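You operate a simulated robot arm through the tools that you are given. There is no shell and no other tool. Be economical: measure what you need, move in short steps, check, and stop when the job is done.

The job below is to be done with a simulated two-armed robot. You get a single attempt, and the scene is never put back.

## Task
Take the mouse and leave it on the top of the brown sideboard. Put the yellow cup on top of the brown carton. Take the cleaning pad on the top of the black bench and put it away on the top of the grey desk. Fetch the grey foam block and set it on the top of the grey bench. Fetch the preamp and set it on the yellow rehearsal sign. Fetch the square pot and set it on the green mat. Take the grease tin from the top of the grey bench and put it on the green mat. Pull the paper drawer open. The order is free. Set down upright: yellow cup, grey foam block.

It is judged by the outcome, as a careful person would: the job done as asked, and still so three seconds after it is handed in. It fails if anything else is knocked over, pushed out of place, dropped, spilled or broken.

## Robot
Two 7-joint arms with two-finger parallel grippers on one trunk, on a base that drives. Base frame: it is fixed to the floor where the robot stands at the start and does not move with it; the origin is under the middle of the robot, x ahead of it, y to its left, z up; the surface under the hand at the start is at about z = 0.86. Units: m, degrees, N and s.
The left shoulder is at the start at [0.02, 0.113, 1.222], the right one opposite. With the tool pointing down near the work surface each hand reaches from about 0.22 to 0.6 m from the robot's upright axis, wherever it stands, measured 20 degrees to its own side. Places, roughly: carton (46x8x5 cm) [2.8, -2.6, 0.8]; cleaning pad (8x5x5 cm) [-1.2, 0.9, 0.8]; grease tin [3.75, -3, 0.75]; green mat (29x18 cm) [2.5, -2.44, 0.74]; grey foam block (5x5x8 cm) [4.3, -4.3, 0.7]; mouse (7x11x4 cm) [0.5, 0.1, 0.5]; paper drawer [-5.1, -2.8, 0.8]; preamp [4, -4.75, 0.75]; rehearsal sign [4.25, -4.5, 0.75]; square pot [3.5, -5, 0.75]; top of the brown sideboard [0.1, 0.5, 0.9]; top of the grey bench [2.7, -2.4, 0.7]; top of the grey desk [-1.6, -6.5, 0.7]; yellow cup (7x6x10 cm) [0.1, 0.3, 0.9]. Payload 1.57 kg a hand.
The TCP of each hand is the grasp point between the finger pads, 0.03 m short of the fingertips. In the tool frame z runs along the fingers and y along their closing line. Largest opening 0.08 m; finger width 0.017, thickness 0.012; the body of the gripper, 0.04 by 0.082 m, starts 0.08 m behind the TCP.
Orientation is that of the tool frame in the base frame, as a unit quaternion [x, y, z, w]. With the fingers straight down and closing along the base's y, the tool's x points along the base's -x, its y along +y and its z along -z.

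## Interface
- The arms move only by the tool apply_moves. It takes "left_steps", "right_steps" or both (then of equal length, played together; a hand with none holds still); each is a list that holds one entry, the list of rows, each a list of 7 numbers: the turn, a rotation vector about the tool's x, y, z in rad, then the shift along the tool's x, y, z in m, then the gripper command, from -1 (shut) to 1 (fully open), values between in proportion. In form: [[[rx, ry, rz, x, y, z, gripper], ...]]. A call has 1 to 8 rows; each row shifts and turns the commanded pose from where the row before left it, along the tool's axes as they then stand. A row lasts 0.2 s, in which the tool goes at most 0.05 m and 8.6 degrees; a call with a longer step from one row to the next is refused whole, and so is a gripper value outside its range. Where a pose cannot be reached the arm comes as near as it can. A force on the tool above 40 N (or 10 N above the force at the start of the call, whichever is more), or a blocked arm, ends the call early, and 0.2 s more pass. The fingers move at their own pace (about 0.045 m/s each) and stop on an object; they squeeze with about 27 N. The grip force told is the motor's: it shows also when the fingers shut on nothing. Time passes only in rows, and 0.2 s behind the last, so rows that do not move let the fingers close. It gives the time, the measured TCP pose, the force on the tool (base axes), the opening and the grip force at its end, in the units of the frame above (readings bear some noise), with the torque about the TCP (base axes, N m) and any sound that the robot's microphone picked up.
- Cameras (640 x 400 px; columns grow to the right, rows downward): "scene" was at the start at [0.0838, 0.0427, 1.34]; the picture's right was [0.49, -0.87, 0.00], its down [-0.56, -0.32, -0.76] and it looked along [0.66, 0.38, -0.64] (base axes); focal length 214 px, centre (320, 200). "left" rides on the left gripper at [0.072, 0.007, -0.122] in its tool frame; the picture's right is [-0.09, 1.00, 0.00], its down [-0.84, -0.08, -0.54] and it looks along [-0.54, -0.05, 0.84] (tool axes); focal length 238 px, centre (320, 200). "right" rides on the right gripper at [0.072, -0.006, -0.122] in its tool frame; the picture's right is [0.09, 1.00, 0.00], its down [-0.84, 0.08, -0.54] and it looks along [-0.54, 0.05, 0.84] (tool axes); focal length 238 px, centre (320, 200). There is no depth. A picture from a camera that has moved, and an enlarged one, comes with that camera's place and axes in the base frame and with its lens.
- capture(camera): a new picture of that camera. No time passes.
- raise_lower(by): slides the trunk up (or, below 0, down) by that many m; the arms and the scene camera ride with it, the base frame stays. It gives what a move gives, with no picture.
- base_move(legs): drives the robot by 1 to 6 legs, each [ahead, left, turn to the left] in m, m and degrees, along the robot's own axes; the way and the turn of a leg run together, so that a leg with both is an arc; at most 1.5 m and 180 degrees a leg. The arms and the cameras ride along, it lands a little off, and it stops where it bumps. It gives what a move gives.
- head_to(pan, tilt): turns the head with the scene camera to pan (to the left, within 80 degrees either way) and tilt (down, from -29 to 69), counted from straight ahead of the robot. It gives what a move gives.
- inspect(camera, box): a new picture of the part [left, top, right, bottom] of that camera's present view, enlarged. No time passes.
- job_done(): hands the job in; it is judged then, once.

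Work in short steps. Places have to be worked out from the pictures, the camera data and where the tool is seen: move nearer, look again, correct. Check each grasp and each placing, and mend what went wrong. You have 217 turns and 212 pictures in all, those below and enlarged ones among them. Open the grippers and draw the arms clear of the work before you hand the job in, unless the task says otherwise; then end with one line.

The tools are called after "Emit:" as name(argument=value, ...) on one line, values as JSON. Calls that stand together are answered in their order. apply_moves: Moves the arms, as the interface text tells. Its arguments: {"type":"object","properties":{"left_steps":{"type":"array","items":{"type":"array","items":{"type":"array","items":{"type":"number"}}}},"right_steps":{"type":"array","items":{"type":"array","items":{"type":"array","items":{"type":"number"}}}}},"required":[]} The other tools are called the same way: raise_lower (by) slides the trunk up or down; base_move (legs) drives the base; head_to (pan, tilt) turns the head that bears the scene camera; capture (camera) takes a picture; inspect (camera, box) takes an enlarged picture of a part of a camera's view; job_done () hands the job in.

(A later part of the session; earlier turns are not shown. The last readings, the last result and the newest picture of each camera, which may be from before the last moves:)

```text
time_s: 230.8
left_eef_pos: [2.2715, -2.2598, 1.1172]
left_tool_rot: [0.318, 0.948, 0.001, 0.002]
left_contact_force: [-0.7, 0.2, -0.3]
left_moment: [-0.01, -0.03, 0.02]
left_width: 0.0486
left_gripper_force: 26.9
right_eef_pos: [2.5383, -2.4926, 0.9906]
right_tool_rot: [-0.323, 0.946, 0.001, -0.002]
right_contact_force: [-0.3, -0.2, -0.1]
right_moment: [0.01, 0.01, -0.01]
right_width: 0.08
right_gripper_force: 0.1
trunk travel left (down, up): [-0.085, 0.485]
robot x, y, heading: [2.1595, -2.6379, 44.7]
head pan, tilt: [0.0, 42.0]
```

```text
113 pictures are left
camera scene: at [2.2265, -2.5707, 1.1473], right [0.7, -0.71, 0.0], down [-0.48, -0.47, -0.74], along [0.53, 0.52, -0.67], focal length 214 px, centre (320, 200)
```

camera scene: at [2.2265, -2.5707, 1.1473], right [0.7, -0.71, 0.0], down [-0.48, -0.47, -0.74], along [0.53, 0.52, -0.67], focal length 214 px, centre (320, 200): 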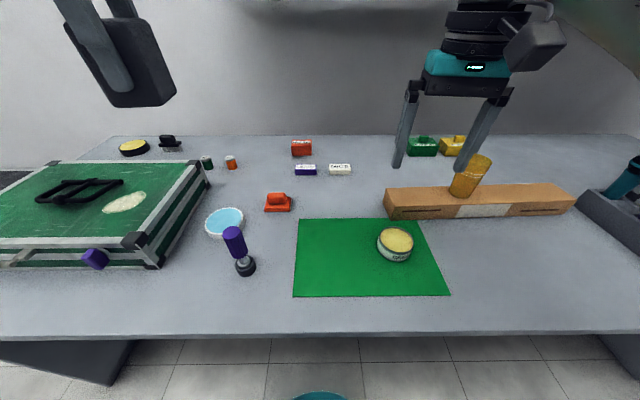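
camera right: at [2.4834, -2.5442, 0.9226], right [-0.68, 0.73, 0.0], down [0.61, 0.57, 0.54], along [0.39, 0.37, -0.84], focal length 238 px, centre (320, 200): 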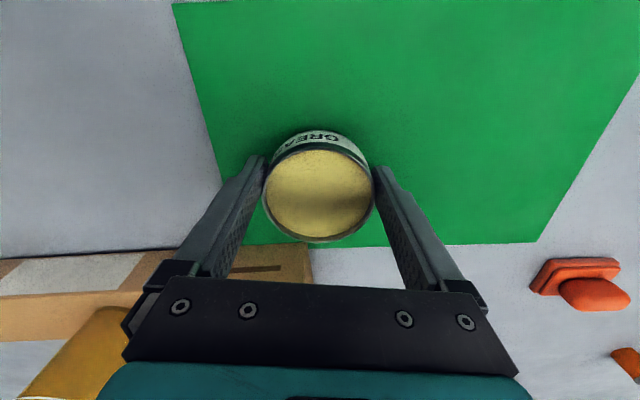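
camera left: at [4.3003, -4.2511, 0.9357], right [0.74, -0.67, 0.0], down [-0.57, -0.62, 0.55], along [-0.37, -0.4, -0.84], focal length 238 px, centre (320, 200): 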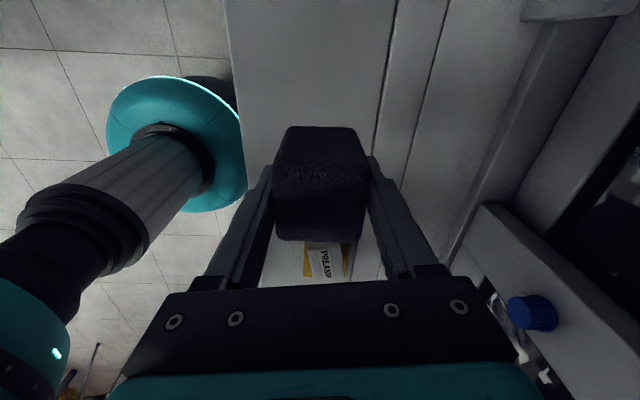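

The tin is on the mat. For the foam I'll use the empty strip in front of the carton; raise the right hand, strafe right 0.6 m, and look.

Emit:
apply_moves(right_steps=[[[0, 0, 0, 0, 0, -0.045, 1], [0, 0, 0, 0, 0, -0.045, 1], [0, 0, 0, 0, 0, -0.045, 1]]])

Emit:
base_move(legs=[[0, -0.6, 0]])

Emit:
apply_moves(left_steps=[[[0, 0, 0, 0, 0, 0.045, -1], [0, 0, 0, 0, 0, 0.045, -1], [0, 0, 0, 0, 0, 0.045, -1], [0, 0, 0, 0, 0, 0.045, -1]]])

Emit:
capture(camera="scene")

Emit:
capture(camera="left")

```text
time_s: 231.6
left_eef_pos: [2.2735, -2.2585, 1.1165]
left_tool_rot: [0.318, 0.948, 0.001, 0.002]
left_contact_force: [-0.8, -0.2, -0.2]
left_moment: [-0.01, -0.02, -0.02]
left_width: 0.0487
left_gripper_force: 27.2
right_eef_pos: [2.5388, -2.4921, 1.1241]
right_tool_rot: [-0.324, 0.946, 0.0, -0.001]
right_contact_force: [0.7, 0.5, 0.5]
right_moment: [-0.01, -0.05, 0.0]
right_width: 0.08
right_gripper_force: 0.2
trunk travel left (down, up): [-0.085, 0.485]
robot x, y, heading: [2.1616, -2.6371, 44.4]
head pan, tilt: [0.0, 42.0]
```

```text
time_s: 235.0
left_eef_pos: [2.6968, -2.6889, 1.117]
left_tool_rot: [0.317, 0.949, 0.001, 0.003]
left_contact_force: [-0.3, 0.3, -0.5]
left_moment: [-0.01, 0.02, 0.0]
left_width: 0.0488
left_gripper_force: 27.5
right_eef_pos: [2.9633, -2.9203, 1.1237]
right_tool_rot: [-0.325, 0.946, 0.002, 0.0]
right_contact_force: [-0.5, 0.0, 0.3]
right_moment: [-0.02, 0.03, 0.02]
right_width: 0.0799
right_gripper_force: 0.1
trunk travel left (down, up): [-0.085, 0.485]
robot x, y, heading: [2.5825, -3.0686, 44.6]
head pan, tilt: [0.0, 42.0]
```

```text
time_s: 236.0
left_eef_pos: [2.6973, -2.6893, 0.9366]
left_tool_rot: [0.316, 0.949, 0.001, 0.003]
left_contact_force: [-1.4, -0.7, -0.7]
left_moment: [-0.02, 0.0, -0.03]
left_width: 0.0489
left_gripper_force: 27.3
right_eef_pos: [2.9617, -2.9192, 1.123]
right_tool_rot: [-0.325, 0.946, 0.001, 0.0]
right_contact_force: [0.2, -0.2, 0.8]
right_moment: [0.04, -0.01, 0.0]
right_width: 0.0798
right_gripper_force: 0.2
trunk travel left (down, up): [-0.085, 0.485]
robot x, y, heading: [2.5864, -3.068, 44.6]
head pan, tilt: [0.0, 42.0]
```

```text
112 pictures are left
camera scene: at [2.6511, -2.9994, 1.1473], right [0.7, -0.71, 0.0], down [-0.48, -0.47, -0.74], along [0.53, 0.52, -0.67], focal length 214 px, centre (320, 200)
```

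scene: 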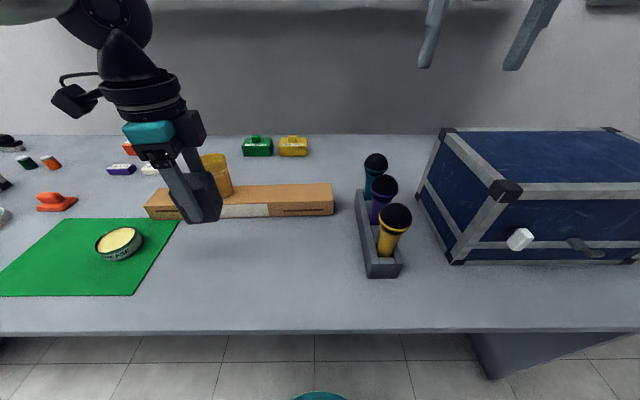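

```text
111 pictures are left
camera left: at [2.6429, -2.6397, 1.0579], right [0.67, 0.74, 0.0], down [0.62, -0.57, 0.55], along [0.41, -0.36, -0.84], focal length 238 px, centre (320, 200)
```

left: 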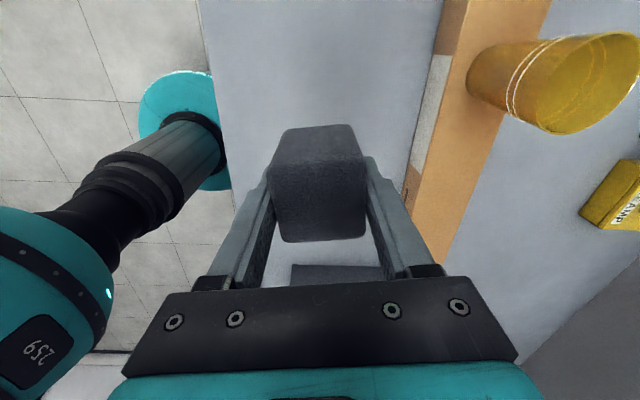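

The spot is clear, in front of the carton. I'll lower the trunk 0.075 and then the hand to near contact.

Emit:
raise_lower(by=-0.08)

Emit:
apply_moves(left_steps=[[[0, 0, 0, 0, 0, 0.035, -1], [0, 0, 0, 0, 0, 0.022, -1]]])

Emit:
inspect(camera="scene", box=[120, 150, 340, 290])

```text
time_s: 237.2
left_eef_pos: [2.6956, -2.6889, 0.8575]
left_tool_rot: [0.316, 0.949, 0.001, 0.002]
left_contact_force: [-0.3, -0.1, 0.8]
left_moment: [0.02, -0.01, -0.01]
left_width: 0.0488
left_gripper_force: 26.8
right_eef_pos: [2.9627, -2.9216, 1.0442]
right_tool_rot: [-0.325, 0.946, 0.001, -0.001]
right_contact_force: [0.9, -1.0, 0.1]
right_moment: [-0.02, 0.02, -0.03]
right_width: 0.08
right_gripper_force: 0.0
trunk travel left (down, up): [-0.005, 0.565]
robot x, y, heading: [2.5858, -3.0629, 44.6]
head pan, tilt: [0.0, 42.0]
```

```text
time_s: 237.8
left_eef_pos: [2.6982, -2.6877, 0.8]
left_tool_rot: [0.315, 0.949, 0.001, 0.003]
left_contact_force: [0.5, -0.3, 0.0]
left_moment: [0.02, 0.0, 0.01]
left_width: 0.0487
left_gripper_force: 26.8
right_eef_pos: [2.9619, -2.9206, 1.0434]
right_tool_rot: [-0.325, 0.946, 0.0, 0.0]
right_contact_force: [0.1, 0.1, 1.0]
right_moment: [0.0, 0.04, -0.02]
right_width: 0.08
right_gripper_force: 0.1
trunk travel left (down, up): [-0.005, 0.565]
robot x, y, heading: [2.5813, -3.0678, 44.7]
head pan, tilt: [0.0, 42.0]
```

```text
2.86 times, centred on (230, 220) of scene
camera zoom: at [2.651, -2.9995, 1.0673], right [0.7, -0.71, 0.0], down [-0.48, -0.47, -0.74], along [0.53, 0.52, -0.67], focal length 613 px, centre (577, 143)
```

zoom: 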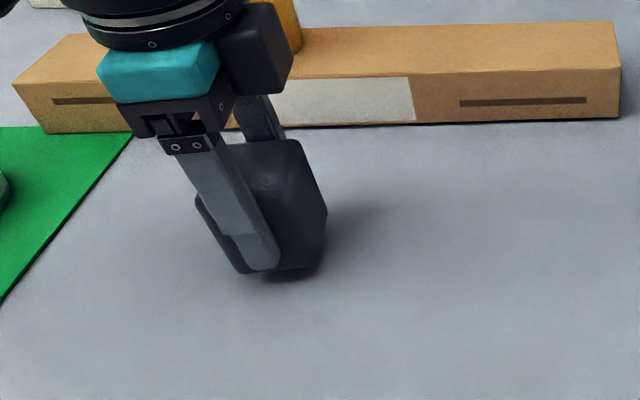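

I'll keep lowering in small steps, watching the force.

Emit:
apply_moves(left_steps=[[[0, 0, 0, 0, 0, 0.005, -1], [0, 0, 0, 0, 0, 0.003, -1]]])

Emit:
apply_moves(left_steps=[[[0, 0, 0, 0, 0, 0.003, -1]]])

Emit:
apply_moves(left_steps=[[[0, 0, 0, 0, 0, 0.003, -1]]])

```text
time_s: 238.4
left_eef_pos: [2.6975, -2.6897, 0.7913]
left_tool_rot: [0.317, 0.948, 0.001, 0.002]
left_contact_force: [-0.2, -0.3, -0.2]
left_moment: [-0.01, -0.02, 0.03]
left_width: 0.0488
left_gripper_force: 27.2
right_eef_pos: [2.9624, -2.9208, 1.0428]
right_tool_rot: [-0.325, 0.946, 0.0, -0.001]
right_contact_force: [0.2, 0.7, 0.1]
right_moment: [0.0, 0.01, 0.0]
right_width: 0.0805
right_gripper_force: 0.0
trunk travel left (down, up): [-0.005, 0.565]
robot x, y, heading: [2.5809, -3.0672, 44.7]
head pan, tilt: [0.0, 42.0]
```

```text
time_s: 238.8
left_eef_pos: [2.6974, -2.6896, 0.7888]
left_tool_rot: [0.317, 0.948, 0.001, 0.001]
left_contact_force: [-0.3, -0.3, 0.0]
left_moment: [0.0, 0.02, 0.0]
left_width: 0.0488
left_gripper_force: 27.9
right_eef_pos: [2.9637, -2.9214, 1.0435]
right_tool_rot: [-0.325, 0.946, 0.001, 0.0]
right_contact_force: [0.0, 0.1, 0.5]
right_moment: [0.03, 0.02, 0.0]
right_width: 0.0801
right_gripper_force: 0.1
trunk travel left (down, up): [-0.005, 0.565]
robot x, y, heading: [2.5863, -3.069, 44.6]
head pan, tilt: [0.0, 42.0]
```

```text
time_s: 239.2
left_eef_pos: [2.6984, -2.6889, 0.7883]
left_tool_rot: [0.317, 0.948, 0.004, 0.003]
left_contact_force: [-3.3, -0.8, 20.1]
left_moment: [-0.35, 0.38, -0.02]
left_width: 0.0488
left_gripper_force: 27.3
right_eef_pos: [2.9625, -2.9216, 1.0441]
right_tool_rot: [-0.325, 0.946, 0.001, 0.0]
right_contact_force: [0.7, 0.3, 0.4]
right_moment: [-0.01, 0.02, 0.02]
right_width: 0.08
right_gripper_force: 0.2
trunk travel left (down, up): [-0.005, 0.565]
robot x, y, heading: [2.5837, -3.0671, 44.7]
head pan, tilt: [0.0, 42.0]
```

Contact at z 0.788 as expected, so the block is upright. I'll relieve, release slowly and rise.

Emit:
apply_moves(left_steps=[[[0, 0, 0, 0, 0, -0.002, -1], [0, 0, 0, 0, 0, 0, 0.5], [0, 0, 0, 0, 0, 0, 1], [0, 0, 0, 0, 0, -0.03, 1], [0, 0, 0, 0, 0, -0.045, 1], [0, 0, 0, 0, 0, -0.045, 1], [0, 0, 0, 0, 0, -0.045, 1]]])

Emit:
capture(camera="scene")

```text
time_s: 240.8
left_eef_pos: [2.6972, -2.6898, 0.9536]
left_tool_rot: [0.317, 0.948, 0.0, 0.004]
left_contact_force: [-0.7, 1.1, 0.5]
left_moment: [0.03, 0.03, -0.03]
left_width: 0.08
left_gripper_force: 0.0
right_eef_pos: [2.961, -2.921, 1.0445]
right_tool_rot: [-0.325, 0.946, 0.001, 0.0]
right_contact_force: [0.4, 0.6, -0.2]
right_moment: [-0.02, 0.02, 0.0]
right_width: 0.08
right_gripper_force: 0.1
trunk travel left (down, up): [-0.005, 0.565]
robot x, y, heading: [2.5889, -3.0647, 44.8]
head pan, tilt: [0.0, 42.0]
```

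```text
109 pictures are left
camera scene: at [2.651, -2.9997, 1.0673], right [0.7, -0.71, 0.0], down [-0.48, -0.47, -0.74], along [0.53, 0.52, -0.67], focal length 214 px, centre (320, 200)
```

scene: 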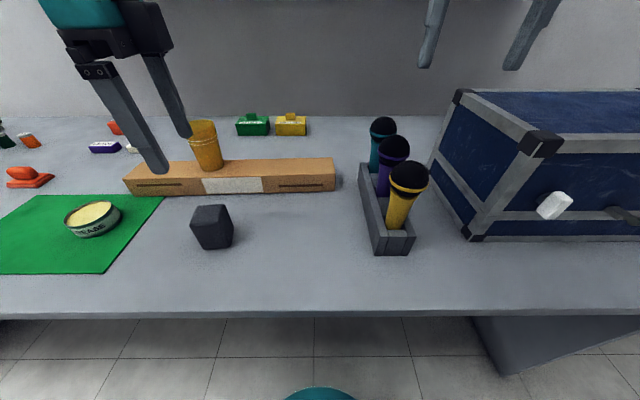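

The foam stands upright in front of the carton. Next is the square pot on the sill near (3.58, -5.04); I'll raise, back out, turn right and drive toward it.

Emit:
raise_lower(by=0.28)

Emit:
base_move(legs=[[-0.5, 0, 0], [0, 0, -90], [1.3, 0, 0]])

Emit:
head_to(pan=-5, tilt=42)

Emit:
capture(camera="scene")

Emit:
capture(camera="right")

```text
time_s: 243.6
left_eef_pos: [2.6958, -2.6889, 1.2327]
left_tool_rot: [0.317, 0.949, 0.002, 0.002]
left_contact_force: [-0.8, 0.7, 0.9]
left_moment: [-0.01, -0.01, -0.02]
left_width: 0.0801
left_gripper_force: 0.0
right_eef_pos: [2.9619, -2.9208, 1.3248]
right_tool_rot: [-0.325, 0.946, 0.002, 0.0]
right_contact_force: [-1.1, 0.2, -0.3]
right_moment: [-0.01, 0.0, 0.0]
right_width: 0.08
right_gripper_force: 0.1
trunk travel left (down, up): [-0.285, 0.285]
robot x, y, heading: [2.5852, -3.0652, 45.0]
head pan, tilt: [0.0, 42.0]
```

```text
time_s: 256.5
left_eef_pos: [3.5142, -4.47, 1.2332]
left_tool_rot: [0.898, 0.441, -0.001, 0.002]
left_contact_force: [0.3, 0.3, 0.3]
left_moment: [0.0, -0.03, 0.0]
left_width: 0.0799
left_gripper_force: 0.1
right_eef_pos: [3.2769, -4.7325, 1.3238]
right_tool_rot: [0.445, 0.895, 0.001, 0.0]
right_contact_force: [-0.1, 0.3, -0.3]
right_moment: [0.01, 0.02, -0.02]
right_width: 0.0799
right_gripper_force: 0.0
trunk travel left (down, up): [-0.285, 0.285]
robot x, y, heading: [3.1362, -4.3544, -45.9]
head pan, tilt: [0.0, 42.0]
```

```text
time_s: 257.2
left_eef_pos: [3.5124, -4.469, 1.2327]
left_tool_rot: [0.898, 0.44, 0.0, 0.003]
left_contact_force: [-0.6, -0.3, -0.1]
left_moment: [0.0, -0.04, 0.0]
left_width: 0.0798
left_gripper_force: 0.0
right_eef_pos: [3.2769, -4.7315, 1.3231]
right_tool_rot: [0.446, 0.895, 0.001, 0.0]
right_contact_force: [-0.1, -1.0, 0.0]
right_moment: [-0.01, -0.03, 0.03]
right_width: 0.08
right_gripper_force: 0.0
trunk travel left (down, up): [-0.285, 0.285]
robot x, y, heading: [3.1379, -4.3535, -46.1]
head pan, tilt: [-5.0, 42.0]
```

```text
108 pictures are left
camera scene: at [3.1968, -4.423, 1.3473], right [-0.78, -0.63, 0.0], down [-0.42, 0.52, -0.74], along [0.47, -0.58, -0.67], focal length 214 px, centre (320, 200)
```

scene: 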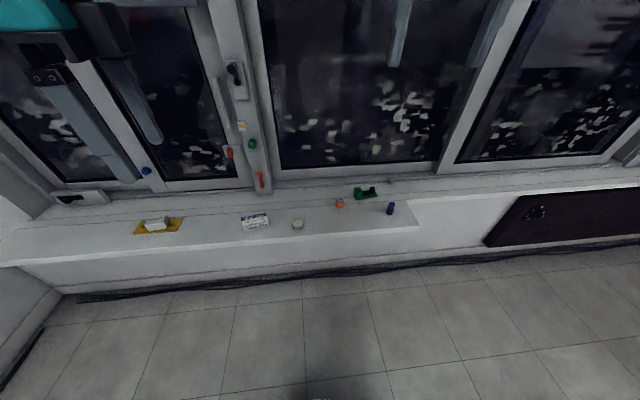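

```text
107 pictures are left
camera right: at [3.2269, -4.6794, 1.4464], right [0.74, 0.67, 0.0], down [0.57, -0.62, 0.54], along [0.37, -0.4, -0.84], focal length 238 px, centre (320, 200)
```

right: 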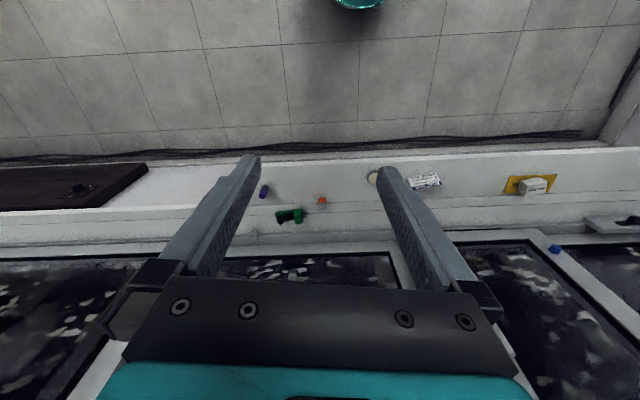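

I'll zoom in on the orange, green, purple and round items to pick out the square pot.

Emit:
inspect(camera="scene", box=[280, 170, 420, 250])

```text
4.57 times, centred on (350, 210) of scene
camera zoom: at [3.1968, -4.423, 1.3473], right [-0.78, -0.63, 0.0], down [-0.42, 0.52, -0.74], along [0.47, -0.58, -0.67], focal length 980 px, centre (183, 154)
```

zoom: 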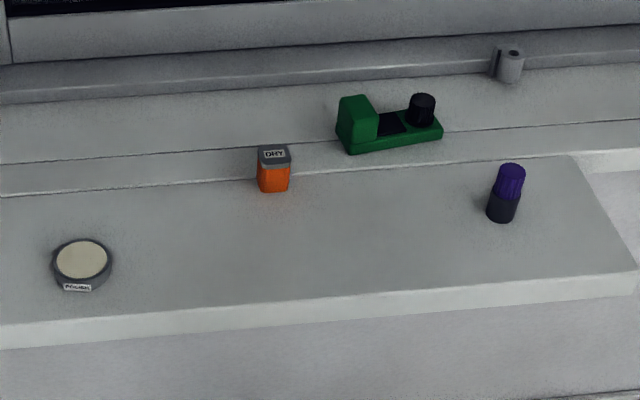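

The orange square jar with the grey lid is the square pot, at (3.583, -5.05). I'll drive ahead, lower the trunk, and bring the right hand down over it.

Emit:
base_move(legs=[[0.44, 0, 0]])

Emit:
raise_lower(by=-0.28)

Emit:
apply_moves(right_steps=[[[0, 0, 0, 0, 0, 0.045, 1], [0, 0, 0, 0, 0, 0.045, 1], [0, 0, 0, 0, 0, 0.045, 1], [0, 0, 0, 0, 0, 0.045, 1]]])

Emit:
capture(camera="right")

```text
time_s: 259.9
left_eef_pos: [3.8192, -4.7883, 1.2332]
left_tool_rot: [0.898, 0.44, 0.0, 0.002]
left_contact_force: [0.4, 0.9, 0.2]
left_moment: [0.03, 0.06, 0.0]
left_width: 0.08
left_gripper_force: 0.1
right_eef_pos: [3.5842, -5.0504, 1.3244]
right_tool_rot: [0.445, 0.895, 0.0, 0.0]
right_contact_force: [-0.1, -0.6, 0.0]
right_moment: [0.0, -0.01, 0.02]
right_width: 0.0798
right_gripper_force: 0.1
trunk travel left (down, up): [-0.285, 0.285]
robot x, y, heading: [3.4411, -4.6686, -46.0]
head pan, tilt: [-5.0, 42.0]
```

```text
time_s: 262.7
left_eef_pos: [3.8197, -4.7876, 0.9538]
left_tool_rot: [0.898, 0.44, -0.001, 0.003]
left_contact_force: [-0.5, -0.5, 0.7]
left_moment: [0.01, -0.02, 0.0]
left_width: 0.08
left_gripper_force: 0.0
right_eef_pos: [3.5841, -5.0494, 1.0435]
right_tool_rot: [0.445, 0.895, 0.0, 0.0]
right_contact_force: [-0.7, 0.7, 0.0]
right_moment: [0.02, 0.0, 0.0]
right_width: 0.0799
right_gripper_force: 0.1
trunk travel left (down, up): [-0.005, 0.565]
robot x, y, heading: [3.4446, -4.6703, -46.1]
head pan, tilt: [-5.0, 42.0]
```

```text
time_s: 263.7
left_eef_pos: [3.8186, -4.7878, 0.9537]
left_tool_rot: [0.899, 0.439, 0.0, 0.003]
left_contact_force: [1.1, 0.7, -0.4]
left_moment: [0.02, -0.01, 0.0]
left_width: 0.08
left_gripper_force: 0.0
right_eef_pos: [3.5826, -5.0487, 0.8637]
right_tool_rot: [0.447, 0.895, 0.0, 0.002]
right_contact_force: [0.0, 0.7, 0.3]
right_moment: [0.01, 0.01, 0.01]
right_width: 0.0802
right_gripper_force: 0.0
trunk travel left (down, up): [-0.005, 0.565]
robot x, y, heading: [3.4482, -4.669, -46.0]
head pan, tilt: [-5.0, 42.0]
```

```text
105 pictures are left
camera right: at [3.5324, -4.9963, 0.9867], right [0.74, 0.67, 0.0], down [0.56, -0.62, 0.54], along [0.37, -0.4, -0.84], focal length 238 px, centre (320, 200)
```

right: 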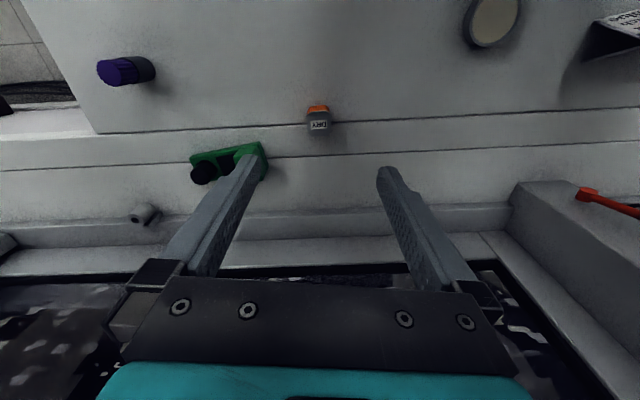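

The pot is 8 mm ahead of centre. I'll partly close the fingers to keep away from the green box, centre, and descend.

Emit:
apply_moves(right_steps=[[[0, 0, 0, -0.008, 0, 0, 0.3], [0, 0, 0, 0, 0, 0.045, 0.3], [0, 0, 0, 0, 0, 0.045, 0.3], [0, 0, 0, 0, 0, 0.03, 0.3]]])

Emit:
capture(camera="right")

```text
time_s: 264.7
left_eef_pos: [3.8188, -4.7877, 0.9532]
left_tool_rot: [0.898, 0.44, -0.001, 0.002]
left_contact_force: [0.8, -0.6, 0.0]
left_moment: [0.01, -0.02, 0.0]
left_width: 0.0798
left_gripper_force: 0.0
right_eef_pos: [3.5884, -5.0564, 0.744]
right_tool_rot: [0.445, 0.895, 0.0, 0.0]
right_contact_force: [-0.5, -0.7, -0.1]
right_moment: [-0.03, 0.0, 0.0]
right_width: 0.0521
right_gripper_force: 0.0
trunk travel left (down, up): [-0.005, 0.565]
robot x, y, heading: [3.4437, -4.6675, -46.2]
head pan, tilt: [-5.0, 42.0]
```

```text
104 pictures are left
camera right: at [3.5379, -5.0043, 0.8665], right [0.74, 0.67, 0.0], down [0.57, -0.62, 0.54], along [0.37, -0.4, -0.84], focal length 238 px, centre (320, 200)
```

right: 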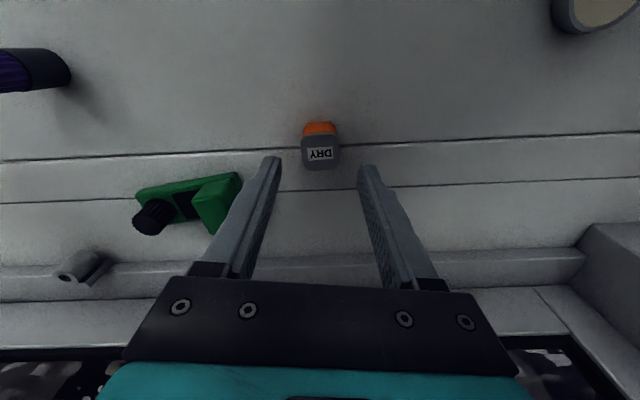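

Centred on the pot. I'll descend 0.07 and close.

Emit:
apply_moves(right_steps=[[[0, 0, 0, 0, 0, 0.04, 0.3], [0, 0, 0, 0, 0, 0.028, 0.3], [0, 0, 0, 0, 0, 0, -1], [0, 0, 0, 0, 0, 0, -1], [0, 0, 0, 0, 0, 0, -1]]])

Emit:
apply_moves(right_steps=[[[0, 0, 0, 0, 0, -0.04, -1], [0, 0, 0, 0, 0, -0.04, -1], [0, 0, 0, 0, 0, -0.04, -1]]])

Emit:
capture(camera="right")

```text
time_s: 265.9
left_eef_pos: [3.8186, -4.7886, 0.9533]
left_tool_rot: [0.898, 0.44, -0.001, 0.003]
left_contact_force: [-0.2, -0.1, 0.3]
left_moment: [0.0, 0.01, 0.0]
left_width: 0.0802
left_gripper_force: 0.1
right_eef_pos: [3.5886, -5.0548, 0.6758]
right_tool_rot: [0.444, 0.896, 0.001, 0.001]
right_contact_force: [0.0, -0.9, 0.0]
right_moment: [-0.01, -0.01, -0.01]
right_width: 0.0294
right_gripper_force: 27.2
trunk travel left (down, up): [-0.005, 0.565]
robot x, y, heading: [3.4431, -4.6682, -46.2]
head pan, tilt: [-5.0, 42.0]
```

```text
time_s: 266.7
left_eef_pos: [3.8181, -4.7873, 0.9516]
left_tool_rot: [0.898, 0.439, 0.0, 0.002]
left_contact_force: [-0.2, 0.0, -0.6]
left_moment: [0.02, 0.01, 0.02]
left_width: 0.08
left_gripper_force: 0.1
right_eef_pos: [3.5873, -5.0568, 0.7952]
right_tool_rot: [0.446, 0.895, 0.0, -0.001]
right_contact_force: [0.3, 0.1, 0.0]
right_moment: [-0.02, -0.01, -0.01]
right_width: 0.0292
right_gripper_force: 27.0
trunk travel left (down, up): [-0.005, 0.565]
robot x, y, heading: [3.4418, -4.673, -45.9]
head pan, tilt: [-5.0, 42.0]
```

```text
103 pictures are left
camera right: at [3.5368, -5.0035, 0.9185], right [0.74, 0.67, 0.0], down [0.57, -0.62, 0.54], along [0.36, -0.4, -0.84], focal length 238 px, centre (320, 200)
```

right: 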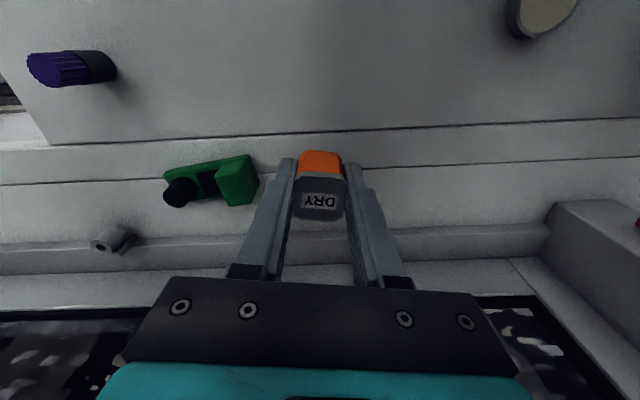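

The pot is held. I'll raise, back off, turn to face the bench wall, and travel along to the mat's left half.

Emit:
raise_lower(by=0.28)

Emit:
base_move(legs=[[-0.4, 0, 0], [0, 0, 90.5], [0, 1.05, 0], [0, 1.03, 0]])

Emit:
head_to(pan=0, tilt=42)

Emit:
capture(camera="scene")

```text
time_s: 269.5
left_eef_pos: [3.8178, -4.7887, 1.2339]
left_tool_rot: [0.898, 0.44, -0.001, 0.002]
left_contact_force: [0.8, -0.2, -0.3]
left_moment: [0.05, 0.0, -0.01]
left_width: 0.0801
left_gripper_force: 0.1
right_eef_pos: [3.5858, -5.0555, 1.0752]
right_tool_rot: [0.446, 0.895, 0.001, 0.001]
right_contact_force: [-0.5, 0.3, -0.3]
right_moment: [0.05, -0.02, 0.0]
right_width: 0.0291
right_gripper_force: 26.9
trunk travel left (down, up): [-0.285, 0.285]
robot x, y, heading: [3.4441, -4.6699, -46.3]
head pan, tilt: [-5.0, 42.0]
```

```text
time_s: 285.9
left_eef_pos: [1.8156, -2.5073, 1.2338]
left_tool_rot: [0.319, 0.948, 0.001, 0.004]
left_contact_force: [-1.1, 0.5, -0.7]
left_moment: [0.0, 0.02, -0.04]
left_width: 0.0801
left_gripper_force: 0.1
right_eef_pos: [2.085, -2.7353, 1.0763]
right_tool_rot: [-0.322, 0.947, 0.0, 0.0]
right_contact_force: [-0.3, 0.3, 0.1]
right_moment: [-0.02, 0.0, -0.01]
right_width: 0.0288
right_gripper_force: 27.1
trunk travel left (down, up): [-0.285, 0.285]
robot x, y, heading: [1.7003, -2.8852, 44.3]
head pan, tilt: [-5.0, 42.0]
```

```text
time_s: 286.5
left_eef_pos: [1.8159, -2.5076, 1.2328]
left_tool_rot: [0.32, 0.947, 0.001, 0.003]
left_contact_force: [0.4, 0.1, 1.1]
left_moment: [-0.03, 0.02, 0.01]
left_width: 0.0801
left_gripper_force: 0.0
right_eef_pos: [2.0846, -2.7356, 1.0756]
right_tool_rot: [-0.322, 0.947, 0.0, -0.001]
right_contact_force: [0.9, 0.1, -0.6]
right_moment: [-0.01, -0.01, -0.02]
right_width: 0.029
right_gripper_force: 27.2
trunk travel left (down, up): [-0.285, 0.285]
robot x, y, heading: [1.6991, -2.8805, 44.5]
head pan, tilt: [0.0, 42.0]
```

```text
102 pictures are left
camera scene: at [1.768, -2.817, 1.3473], right [0.7, -0.71, 0.0], down [-0.48, -0.47, -0.74], along [0.53, 0.52, -0.67], focal length 214 px, centre (320, 200)
```

scene: 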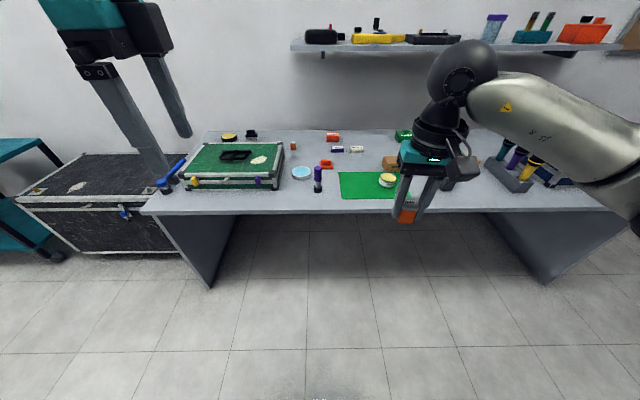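

I need to go straight ahead 0.49 m. Then I'll lower the trunk and check over the mat.

Emit:
base_move(legs=[[0.49, 0, 0]])

Emit:
raise_lower(by=-0.15)

Emit:
capture(camera="right")

```text
time_s: 289.4
left_eef_pos: [2.1677, -2.1606, 1.233]
left_tool_rot: [0.321, 0.947, 0.001, 0.001]
left_contact_force: [0.4, 0.4, -0.7]
left_moment: [-0.01, 0.03, 0.02]
left_width: 0.0804
left_gripper_force: 0.0
right_eef_pos: [2.4373, -2.3917, 1.0767]
right_tool_rot: [-0.323, 0.947, 0.0, 0.0]
right_contact_force: [-0.2, 0.1, -0.9]
right_moment: [0.0, -0.01, -0.01]
right_width: 0.029
right_gripper_force: 27.0
trunk travel left (down, up): [-0.285, 0.285]
robot x, y, heading: [2.0538, -2.5382, 44.3]
head pan, tilt: [0.0, 42.0]
```

```text
time_s: 291.2
left_eef_pos: [2.1666, -2.1609, 1.084]
left_tool_rot: [0.32, 0.948, 0.0, 0.003]
left_contact_force: [-1.0, 0.0, 0.4]
left_moment: [0.03, 0.0, 0.0]
left_width: 0.0799
left_gripper_force: 0.2
right_eef_pos: [2.4367, -2.3909, 0.9249]
right_tool_rot: [-0.323, 0.947, 0.001, 0.0]
right_contact_force: [0.1, -1.1, -0.5]
right_moment: [-0.01, -0.01, 0.01]
right_width: 0.0291
right_gripper_force: 27.1
trunk travel left (down, up): [-0.135, 0.435]
robot x, y, heading: [2.0517, -2.5395, 44.3]
head pan, tilt: [0.0, 42.0]
```

```text
101 pictures are left
camera right: at [2.383, -2.4415, 1.0484], right [-0.68, 0.73, 0.0], down [0.62, 0.57, 0.54], along [0.4, 0.37, -0.84], focal length 238 px, centre (320, 200)
```

right: 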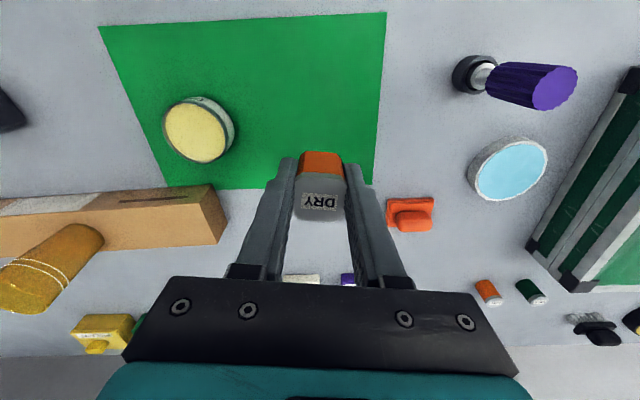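

The pot is over the mat's left half. I'll lower it to about z 0.785.

Emit:
apply_moves(right_steps=[[[0, 0, 0, 0, 0, 0.045, -1], [0, 0, 0, 0, 0, 0.045, -1], [0, 0, 0, 0, 0, 0.045, -1], [0, 0, 0, 0, 0, 0.005, -1]]])

Emit:
apply_moves(right_steps=[[[0, 0, 0, 0, 0, 0.003, -1]]])

Emit:
apply_moves(right_steps=[[[0, 0, 0, 0, 0, 0.003, -1]]])

Emit:
inspect(camera="scene", box=[300, 120, 560, 280])

```text
time_s: 292.2
left_eef_pos: [2.1671, -2.1619, 1.0834]
left_tool_rot: [0.319, 0.948, 0.001, 0.002]
left_contact_force: [0.2, 0.5, 0.9]
left_moment: [0.01, -0.01, -0.02]
left_width: 0.0802
left_gripper_force: 0.0
right_eef_pos: [2.4364, -2.3905, 0.7857]
right_tool_rot: [-0.322, 0.947, 0.001, 0.0]
right_contact_force: [-0.4, 0.5, -0.6]
right_moment: [0.0, 0.04, -0.02]
right_width: 0.0292
right_gripper_force: 27.1
trunk travel left (down, up): [-0.135, 0.435]
robot x, y, heading: [2.0532, -2.5364, 44.3]
head pan, tilt: [0.0, 42.0]
```

```text
time_s: 292.6
left_eef_pos: [2.1674, -2.1626, 1.0831]
left_tool_rot: [0.319, 0.948, 0.001, 0.002]
left_contact_force: [0.1, -0.6, -1.1]
left_moment: [0.01, 0.01, -0.01]
left_width: 0.0802
left_gripper_force: 0.0
right_eef_pos: [2.4366, -2.3913, 0.7824]
right_tool_rot: [-0.322, 0.947, 0.001, 0.0]
right_contact_force: [-0.2, 0.4, -0.6]
right_moment: [0.0, 0.0, -0.01]
right_width: 0.0289
right_gripper_force: 27.1
trunk travel left (down, up): [-0.135, 0.435]
robot x, y, heading: [2.0534, -2.5377, 44.3]
head pan, tilt: [0.0, 42.0]
```

```text
time_s: 293.0
left_eef_pos: [2.1674, -2.1619, 1.0837]
left_tool_rot: [0.32, 0.948, 0.001, 0.002]
left_contact_force: [-0.7, 0.3, -0.6]
left_moment: [0.02, 0.02, 0.01]
left_width: 0.0799
left_gripper_force: 0.0
right_eef_pos: [2.4372, -2.3918, 0.7799]
right_tool_rot: [-0.322, 0.947, 0.001, 0.0]
right_contact_force: [-0.6, -0.7, -0.4]
right_moment: [0.01, -0.01, 0.04]
right_width: 0.029
right_gripper_force: 27.0
trunk travel left (down, up): [-0.135, 0.435]
robot x, y, heading: [2.0522, -2.5416, 44.1]
head pan, tilt: [0.0, 42.0]
```

```text
2.46 times, centred on (430, 200) of scene
camera zoom: at [2.1198, -2.472, 1.1973], right [0.7, -0.71, 0.0], down [-0.48, -0.47, -0.74], along [0.53, 0.52, -0.67], focal length 528 px, centre (49, 200)
```

zoom: 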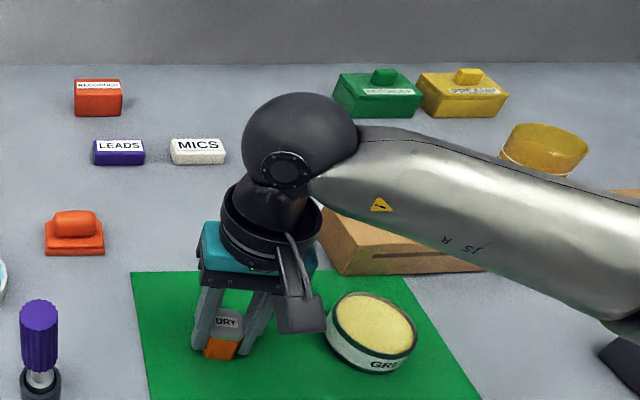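

No contact yet. Two more small steps.

Emit:
apply_moves(right_steps=[[[0, 0, 0, 0, 0, 0.003, -1]]])

Emit:
apply_moves(right_steps=[[[0, 0, 0, 0, 0, 0.002, -1]]])

```text
time_s: 293.4
left_eef_pos: [2.1675, -2.1618, 1.0838]
left_tool_rot: [0.32, 0.947, 0.003, 0.004]
left_contact_force: [-1.1, 0.5, 0.2]
left_moment: [0.03, -0.01, 0.01]
left_width: 0.0803
left_gripper_force: 0.2
right_eef_pos: [2.4367, -2.3909, 0.7792]
right_tool_rot: [-0.322, 0.947, 0.001, 0.001]
right_contact_force: [-1.6, -3.1, 13.0]
right_moment: [-0.1, 0.01, 0.0]
right_width: 0.0292
right_gripper_force: 26.5
trunk travel left (down, up): [-0.135, 0.435]
robot x, y, heading: [2.0549, -2.5373, 44.3]
head pan, tilt: [0.0, 42.0]
```

```text
time_s: 293.8
left_eef_pos: [2.1661, -2.162, 1.0855]
left_tool_rot: [0.32, 0.948, 0.001, 0.003]
left_contact_force: [-0.1, -0.1, -0.1]
left_moment: [-0.03, 0.02, -0.01]
left_width: 0.0802
left_gripper_force: 0.1
right_eef_pos: [2.437, -2.3912, 0.7774]
right_tool_rot: [-0.322, 0.947, 0.003, 0.003]
right_contact_force: [-0.8, -4.7, 26.3]
right_moment: [-0.14, 0.02, -0.04]
right_width: 0.0297
right_gripper_force: 27.3
trunk travel left (down, up): [-0.135, 0.435]
robot x, y, heading: [2.0517, -2.5386, 44.2]
head pan, tilt: [0.0, 42.0]
```

Contact made. I'll relieve, open to about 5 cm, and rise.

Emit:
apply_moves(right_steps=[[[0, 0, 0, 0, 0, -0.003, -1], [0, 0, 0, 0, 0, 0, 0.3], [0, 0, 0, 0, 0, 0, 0.3], [0, 0, 0, 0, 0, -0.03, 0.3], [0, 0, 0, 0, 0, -0.045, 0.3], [0, 0, 0, 0, 0, -0.045, 1], [0, 0, 0, 0, 0, -0.045, 1], [0, 0, 0, 0, 0, -0.045, 1]]])

Emit:
capture(camera="scene")

Emit:
capture(camera="right")

```text
time_s: 295.6
left_eef_pos: [2.1674, -2.1613, 1.084]
left_tool_rot: [0.319, 0.948, 0.003, 0.003]
left_contact_force: [0.6, 1.6, 0.4]
left_moment: [0.0, 0.0, 0.0]
left_width: 0.08
left_gripper_force: 0.1
right_eef_pos: [2.4367, -2.3911, 0.988]
right_tool_rot: [-0.322, 0.947, 0.0, 0.0]
right_contact_force: [-0.8, 0.8, -0.4]
right_moment: [0.01, -0.02, 0.02]
right_width: 0.0801
right_gripper_force: 0.0
trunk travel left (down, up): [-0.135, 0.435]
robot x, y, heading: [2.053, -2.5378, 44.5]
head pan, tilt: [0.0, 42.0]
```

```text
99 pictures are left
camera scene: at [2.1195, -2.4722, 1.1973], right [0.7, -0.71, 0.0], down [-0.48, -0.47, -0.74], along [0.53, 0.52, -0.67], focal length 214 px, centre (320, 200)
```

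scene: 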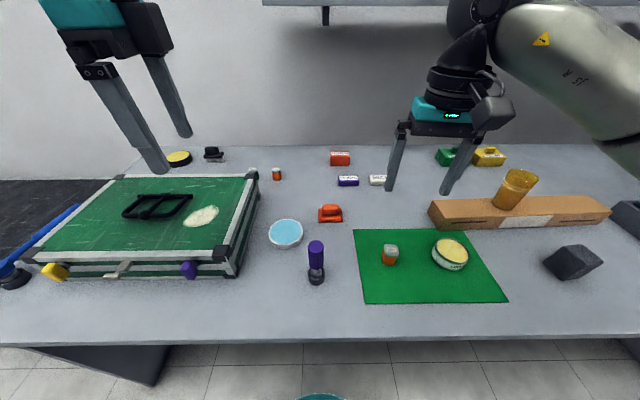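

```text
98 pictures are left
camera right: at [2.3824, -2.4415, 1.1109], right [-0.68, 0.73, 0.0], down [0.62, 0.57, 0.54], along [0.4, 0.37, -0.84], focal length 238 px, centre (320, 200)
```

right: 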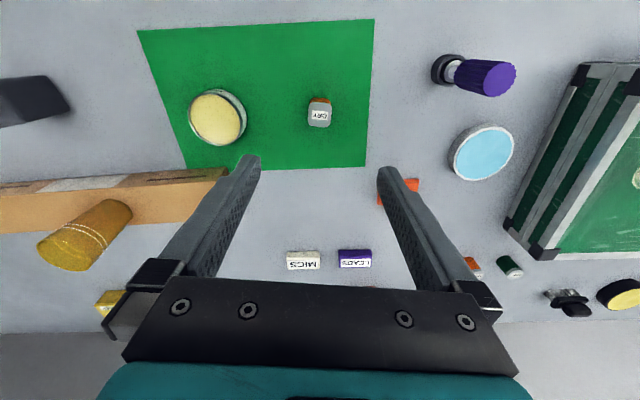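

The pot and tin are both on the mat. I'll check that the foam block still stands upright.

Emit:
inspect(camera="scene", box=[480, 170, 640, 300])

```text
3.08 times, centred on (560, 235) of scene
camera zoom: at [2.1195, -2.4722, 1.1973], right [0.7, -0.71, 0.0], down [-0.48, -0.47, -0.74], along [0.53, 0.52, -0.67], focal length 660 px, centre (-418, 92)
```

zoom: 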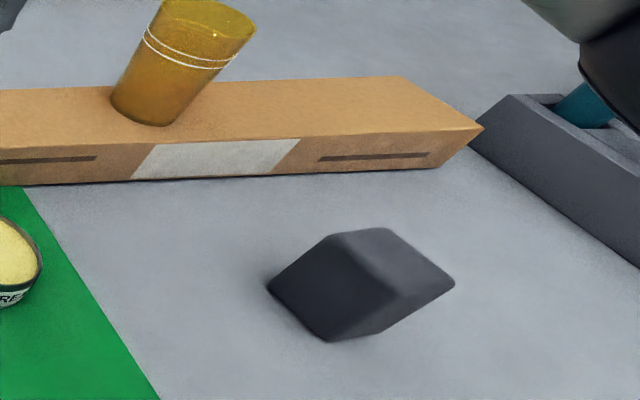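

The geometry matches an upright block, and the release height matched the grasp offset too. Now the cleaning pad: back away and travel left along the wall, past the cart, toward the sideboard's left end.

Emit:
raise_lower(by=0.13)

Emit:
base_move(legs=[[-0.45, 0, 0], [0, 1.3, 0], [0, 1.3, 0], [0, 1.2, 0]])

Emit:
head_to(pan=45, tilt=30)

Emit:
capture(camera="scene")

```text
time_s: 297.2
left_eef_pos: [2.167, -2.1618, 1.2128]
left_tool_rot: [0.32, 0.947, 0.001, 0.002]
left_contact_force: [0.0, 0.1, -0.1]
left_moment: [0.02, 0.01, 0.0]
left_width: 0.0799
left_gripper_force: 0.0
right_eef_pos: [2.4373, -2.3907, 1.1179]
right_tool_rot: [-0.323, 0.946, 0.0, 0.0]
right_contact_force: [0.6, -0.5, 0.9]
right_moment: [0.01, 0.02, 0.01]
right_width: 0.0802
right_gripper_force: 0.0
trunk travel left (down, up): [-0.265, 0.305]
robot x, y, heading: [2.0581, -2.5412, 44.3]
head pan, tilt: [0.0, 42.0]
```

```text
time_s: 317.7
left_eef_pos: [-0.7976, 0.2197, 1.2134]
left_tool_rot: [0.319, 0.948, 0.001, 0.002]
left_contact_force: [0.4, -0.1, 0.6]
left_moment: [-0.01, 0.02, -0.02]
left_width: 0.0801
left_gripper_force: 0.0
right_eef_pos: [-0.5286, -0.0097, 1.1178]
right_tool_rot: [-0.322, 0.947, 0.001, -0.001]
right_contact_force: [0.1, 1.0, 1.1]
right_moment: [0.01, 0.02, -0.02]
right_width: 0.08
right_gripper_force: 0.0
trunk travel left (down, up): [-0.265, 0.305]
robot x, y, heading: [-0.9129, -0.1588, 44.6]
head pan, tilt: [0.0, 42.0]
```

```text
time_s: 318.9
left_eef_pos: [-0.7974, 0.219, 1.2133]
left_tool_rot: [0.32, 0.947, 0.001, 0.002]
left_contact_force: [0.1, -1.0, 0.2]
left_moment: [-0.02, 0.03, 0.04]
left_width: 0.08
left_gripper_force: 0.1
right_eef_pos: [-0.5284, -0.0091, 1.118]
right_tool_rot: [-0.323, 0.946, 0.001, 0.0]
right_contact_force: [-0.4, -0.2, 0.4]
right_moment: [0.02, 0.01, 0.0]
right_width: 0.0799
right_gripper_force: 0.1
trunk travel left (down, up): [-0.265, 0.305]
robot x, y, heading: [-0.9121, -0.1596, 44.2]
head pan, tilt: [45.0, 30.0]
```

```text
96 pictures are left
camera scene: at [-0.9038, -0.059, 1.3456], right [1.0, -0.01, 0.0], down [-0.01, -0.5, -0.87], along [0.01, 0.87, -0.5], focal length 214 px, centre (320, 200)
```

scene: 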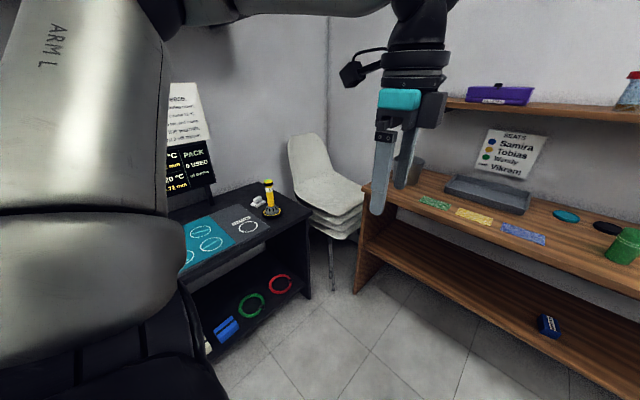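

The black bench stands against the left-hand wall. I'll turn 90° left to face it and look with the arms out of the way.

Emit:
base_move(legs=[[0, 0, 90]])

Emit:
head_to(pan=0, tilt=40)

Emit:
capture(camera="scene")

```text
time_s: 323.1
left_eef_pos: [-1.287, -0.0418, 1.2139]
left_tool_rot: [-0.442, 0.897, 0.003, 0.001]
left_contact_force: [-0.5, 0.0, -0.2]
left_moment: [0.03, 0.02, 0.01]
left_width: 0.08
left_gripper_force: 0.0
right_eef_pos: [-1.0593, 0.2275, 1.1179]
right_tool_rot: [0.896, -0.444, 0.0, 0.001]
right_contact_force: [1.0, 0.2, -0.2]
right_moment: [0.03, -0.02, -0.02]
right_width: 0.0799
right_gripper_force: 0.1
trunk travel left (down, up): [-0.265, 0.305]
robot x, y, heading: [-0.9041, -0.1572, 134.1]
head pan, tilt: [45.0, 30.0]
```

```text
time_s: 324.2
left_eef_pos: [-1.2869, -0.0401, 1.2137]
left_tool_rot: [-0.442, 0.897, 0.002, 0.001]
left_contact_force: [0.5, -0.4, 0.4]
left_moment: [0.05, 0.01, -0.01]
left_width: 0.0799
left_gripper_force: 0.0
right_eef_pos: [-1.0563, 0.2276, 1.1188]
right_tool_rot: [0.896, -0.444, 0.0, 0.0]
right_contact_force: [1.0, 0.1, 0.7]
right_moment: [-0.03, 0.02, 0.05]
right_width: 0.0802
right_gripper_force: 0.1
trunk travel left (down, up): [-0.265, 0.305]
robot x, y, heading: [-0.9131, -0.1592, 134.0]
head pan, tilt: [0.0, 40.0]
```

```text
95 pictures are left
camera scene: at [-0.9781, -0.0884, 1.3302], right [0.72, 0.7, 0.0], down [0.45, -0.46, -0.77], along [-0.53, 0.55, -0.64], focal length 214 px, centre (320, 200)
```

scene: 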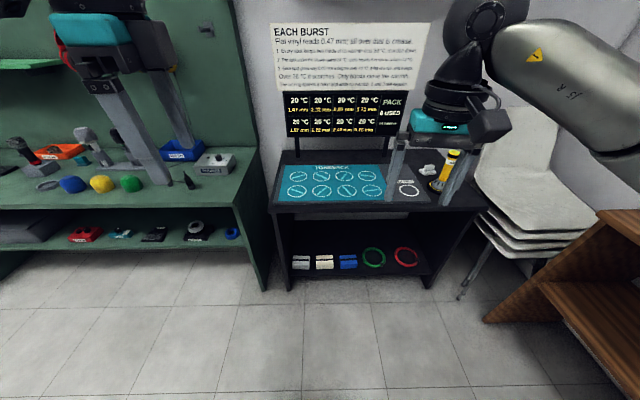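

The white item by the yellow tool on the black bench should be the cleaning pad. I'll zoom in.

Emit:
inspect(camera="scene", box=[370, 130, 490, 220])

Emit:
capture(camera="right")

```text
4.44 times, centred on (430, 175) of scene
camera zoom: at [-0.9781, -0.0884, 1.3302], right [0.72, 0.7, 0.0], down [0.45, -0.46, -0.77], along [-0.53, 0.55, -0.64], focal length 953 px, centre (-169, 311)
```

zoom: 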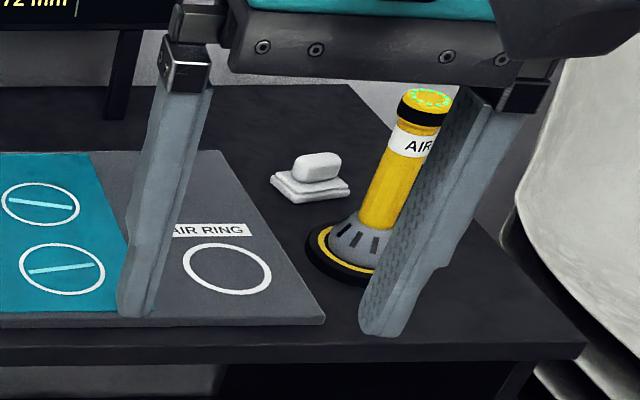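

```text
93 pictures are left
camera right: at [-1.0101, 0.1735, 1.2402], right [-0.74, -0.68, 0.0], down [-0.57, 0.62, 0.54], along [-0.37, 0.4, -0.84], focal length 238 px, centre (320, 200)
```

right: 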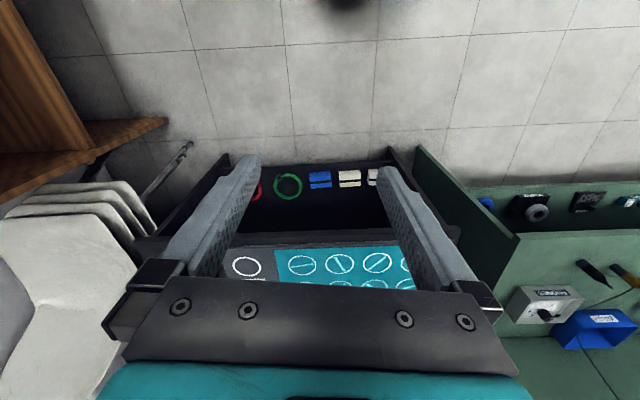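

The white cleaning pad sits right behind the tall yellow AIR dispenser, so I must approach carefully from above. I'll strafe right 0.31 m, go ahead 0.3 m, and look.

Emit:
base_move(legs=[[0, -0.31, 0], [0.3, 0, 0]])

Emit:
capture(camera="right")

Emit:
head_to(pan=-15, tilt=48)

Emit:
capture(camera="scene")

```text
time_s: 327.9
left_eef_pos: [-1.274, 0.3969, 1.2128]
left_tool_rot: [-0.439, 0.899, 0.002, 0.0]
left_contact_force: [0.6, 0.4, -0.2]
left_moment: [0.03, -0.03, 0.01]
left_width: 0.0797
left_gripper_force: 0.1
right_eef_pos: [-1.0414, 0.6637, 1.1179]
right_tool_rot: [0.895, -0.446, -0.001, 0.0]
right_contact_force: [-0.3, -1.4, -0.4]
right_moment: [0.0, 0.0, -0.05]
right_width: 0.0799
right_gripper_force: 0.1
trunk travel left (down, up): [-0.265, 0.305]
robot x, y, heading: [-0.9, 0.2808, 133.7]
head pan, tilt: [0.0, 40.0]
```

```text
92 pictures are left
camera right: at [-0.9946, 0.6098, 1.24], right [-0.74, -0.67, 0.0], down [-0.56, 0.62, 0.54], along [-0.37, 0.4, -0.84], focal length 238 px, centre (320, 200)
```

right: 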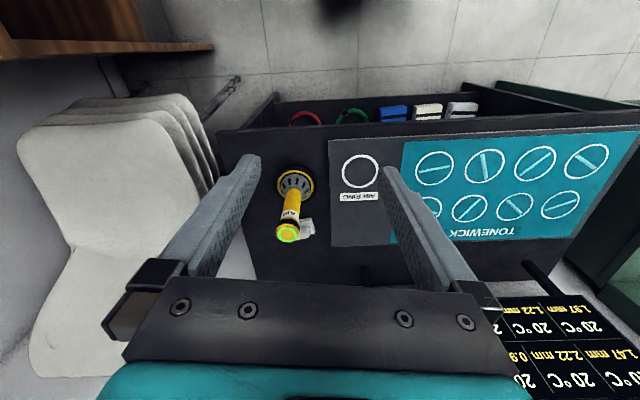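

```text
time_s: 328.7
left_eef_pos: [-1.2738, 0.3972, 1.2123]
left_tool_rot: [-0.439, 0.899, 0.002, 0.0]
left_contact_force: [0.0, -0.1, -0.2]
left_moment: [0.03, -0.01, -0.01]
left_width: 0.08
left_gripper_force: 0.0
right_eef_pos: [-1.0412, 0.6642, 1.1179]
right_tool_rot: [0.895, -0.446, 0.0, 0.001]
right_contact_force: [0.6, 0.8, 0.3]
right_moment: [-0.01, 0.01, 0.02]
right_width: 0.0801
right_gripper_force: 0.1
trunk travel left (down, up): [-0.265, 0.305]
robot x, y, heading: [-0.8998, 0.2772, 133.6]
head pan, tilt: [-15.0, 48.0]
```

```text
91 pictures are left
camera scene: at [-0.9428, 0.3551, 1.3188], right [0.88, 0.48, 0.0], down [0.36, -0.65, -0.67], along [-0.32, 0.59, -0.74], focal length 214 px, centre (320, 200)
```

scene: 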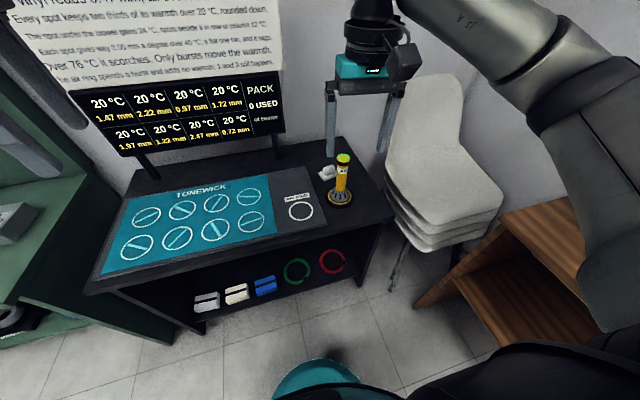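

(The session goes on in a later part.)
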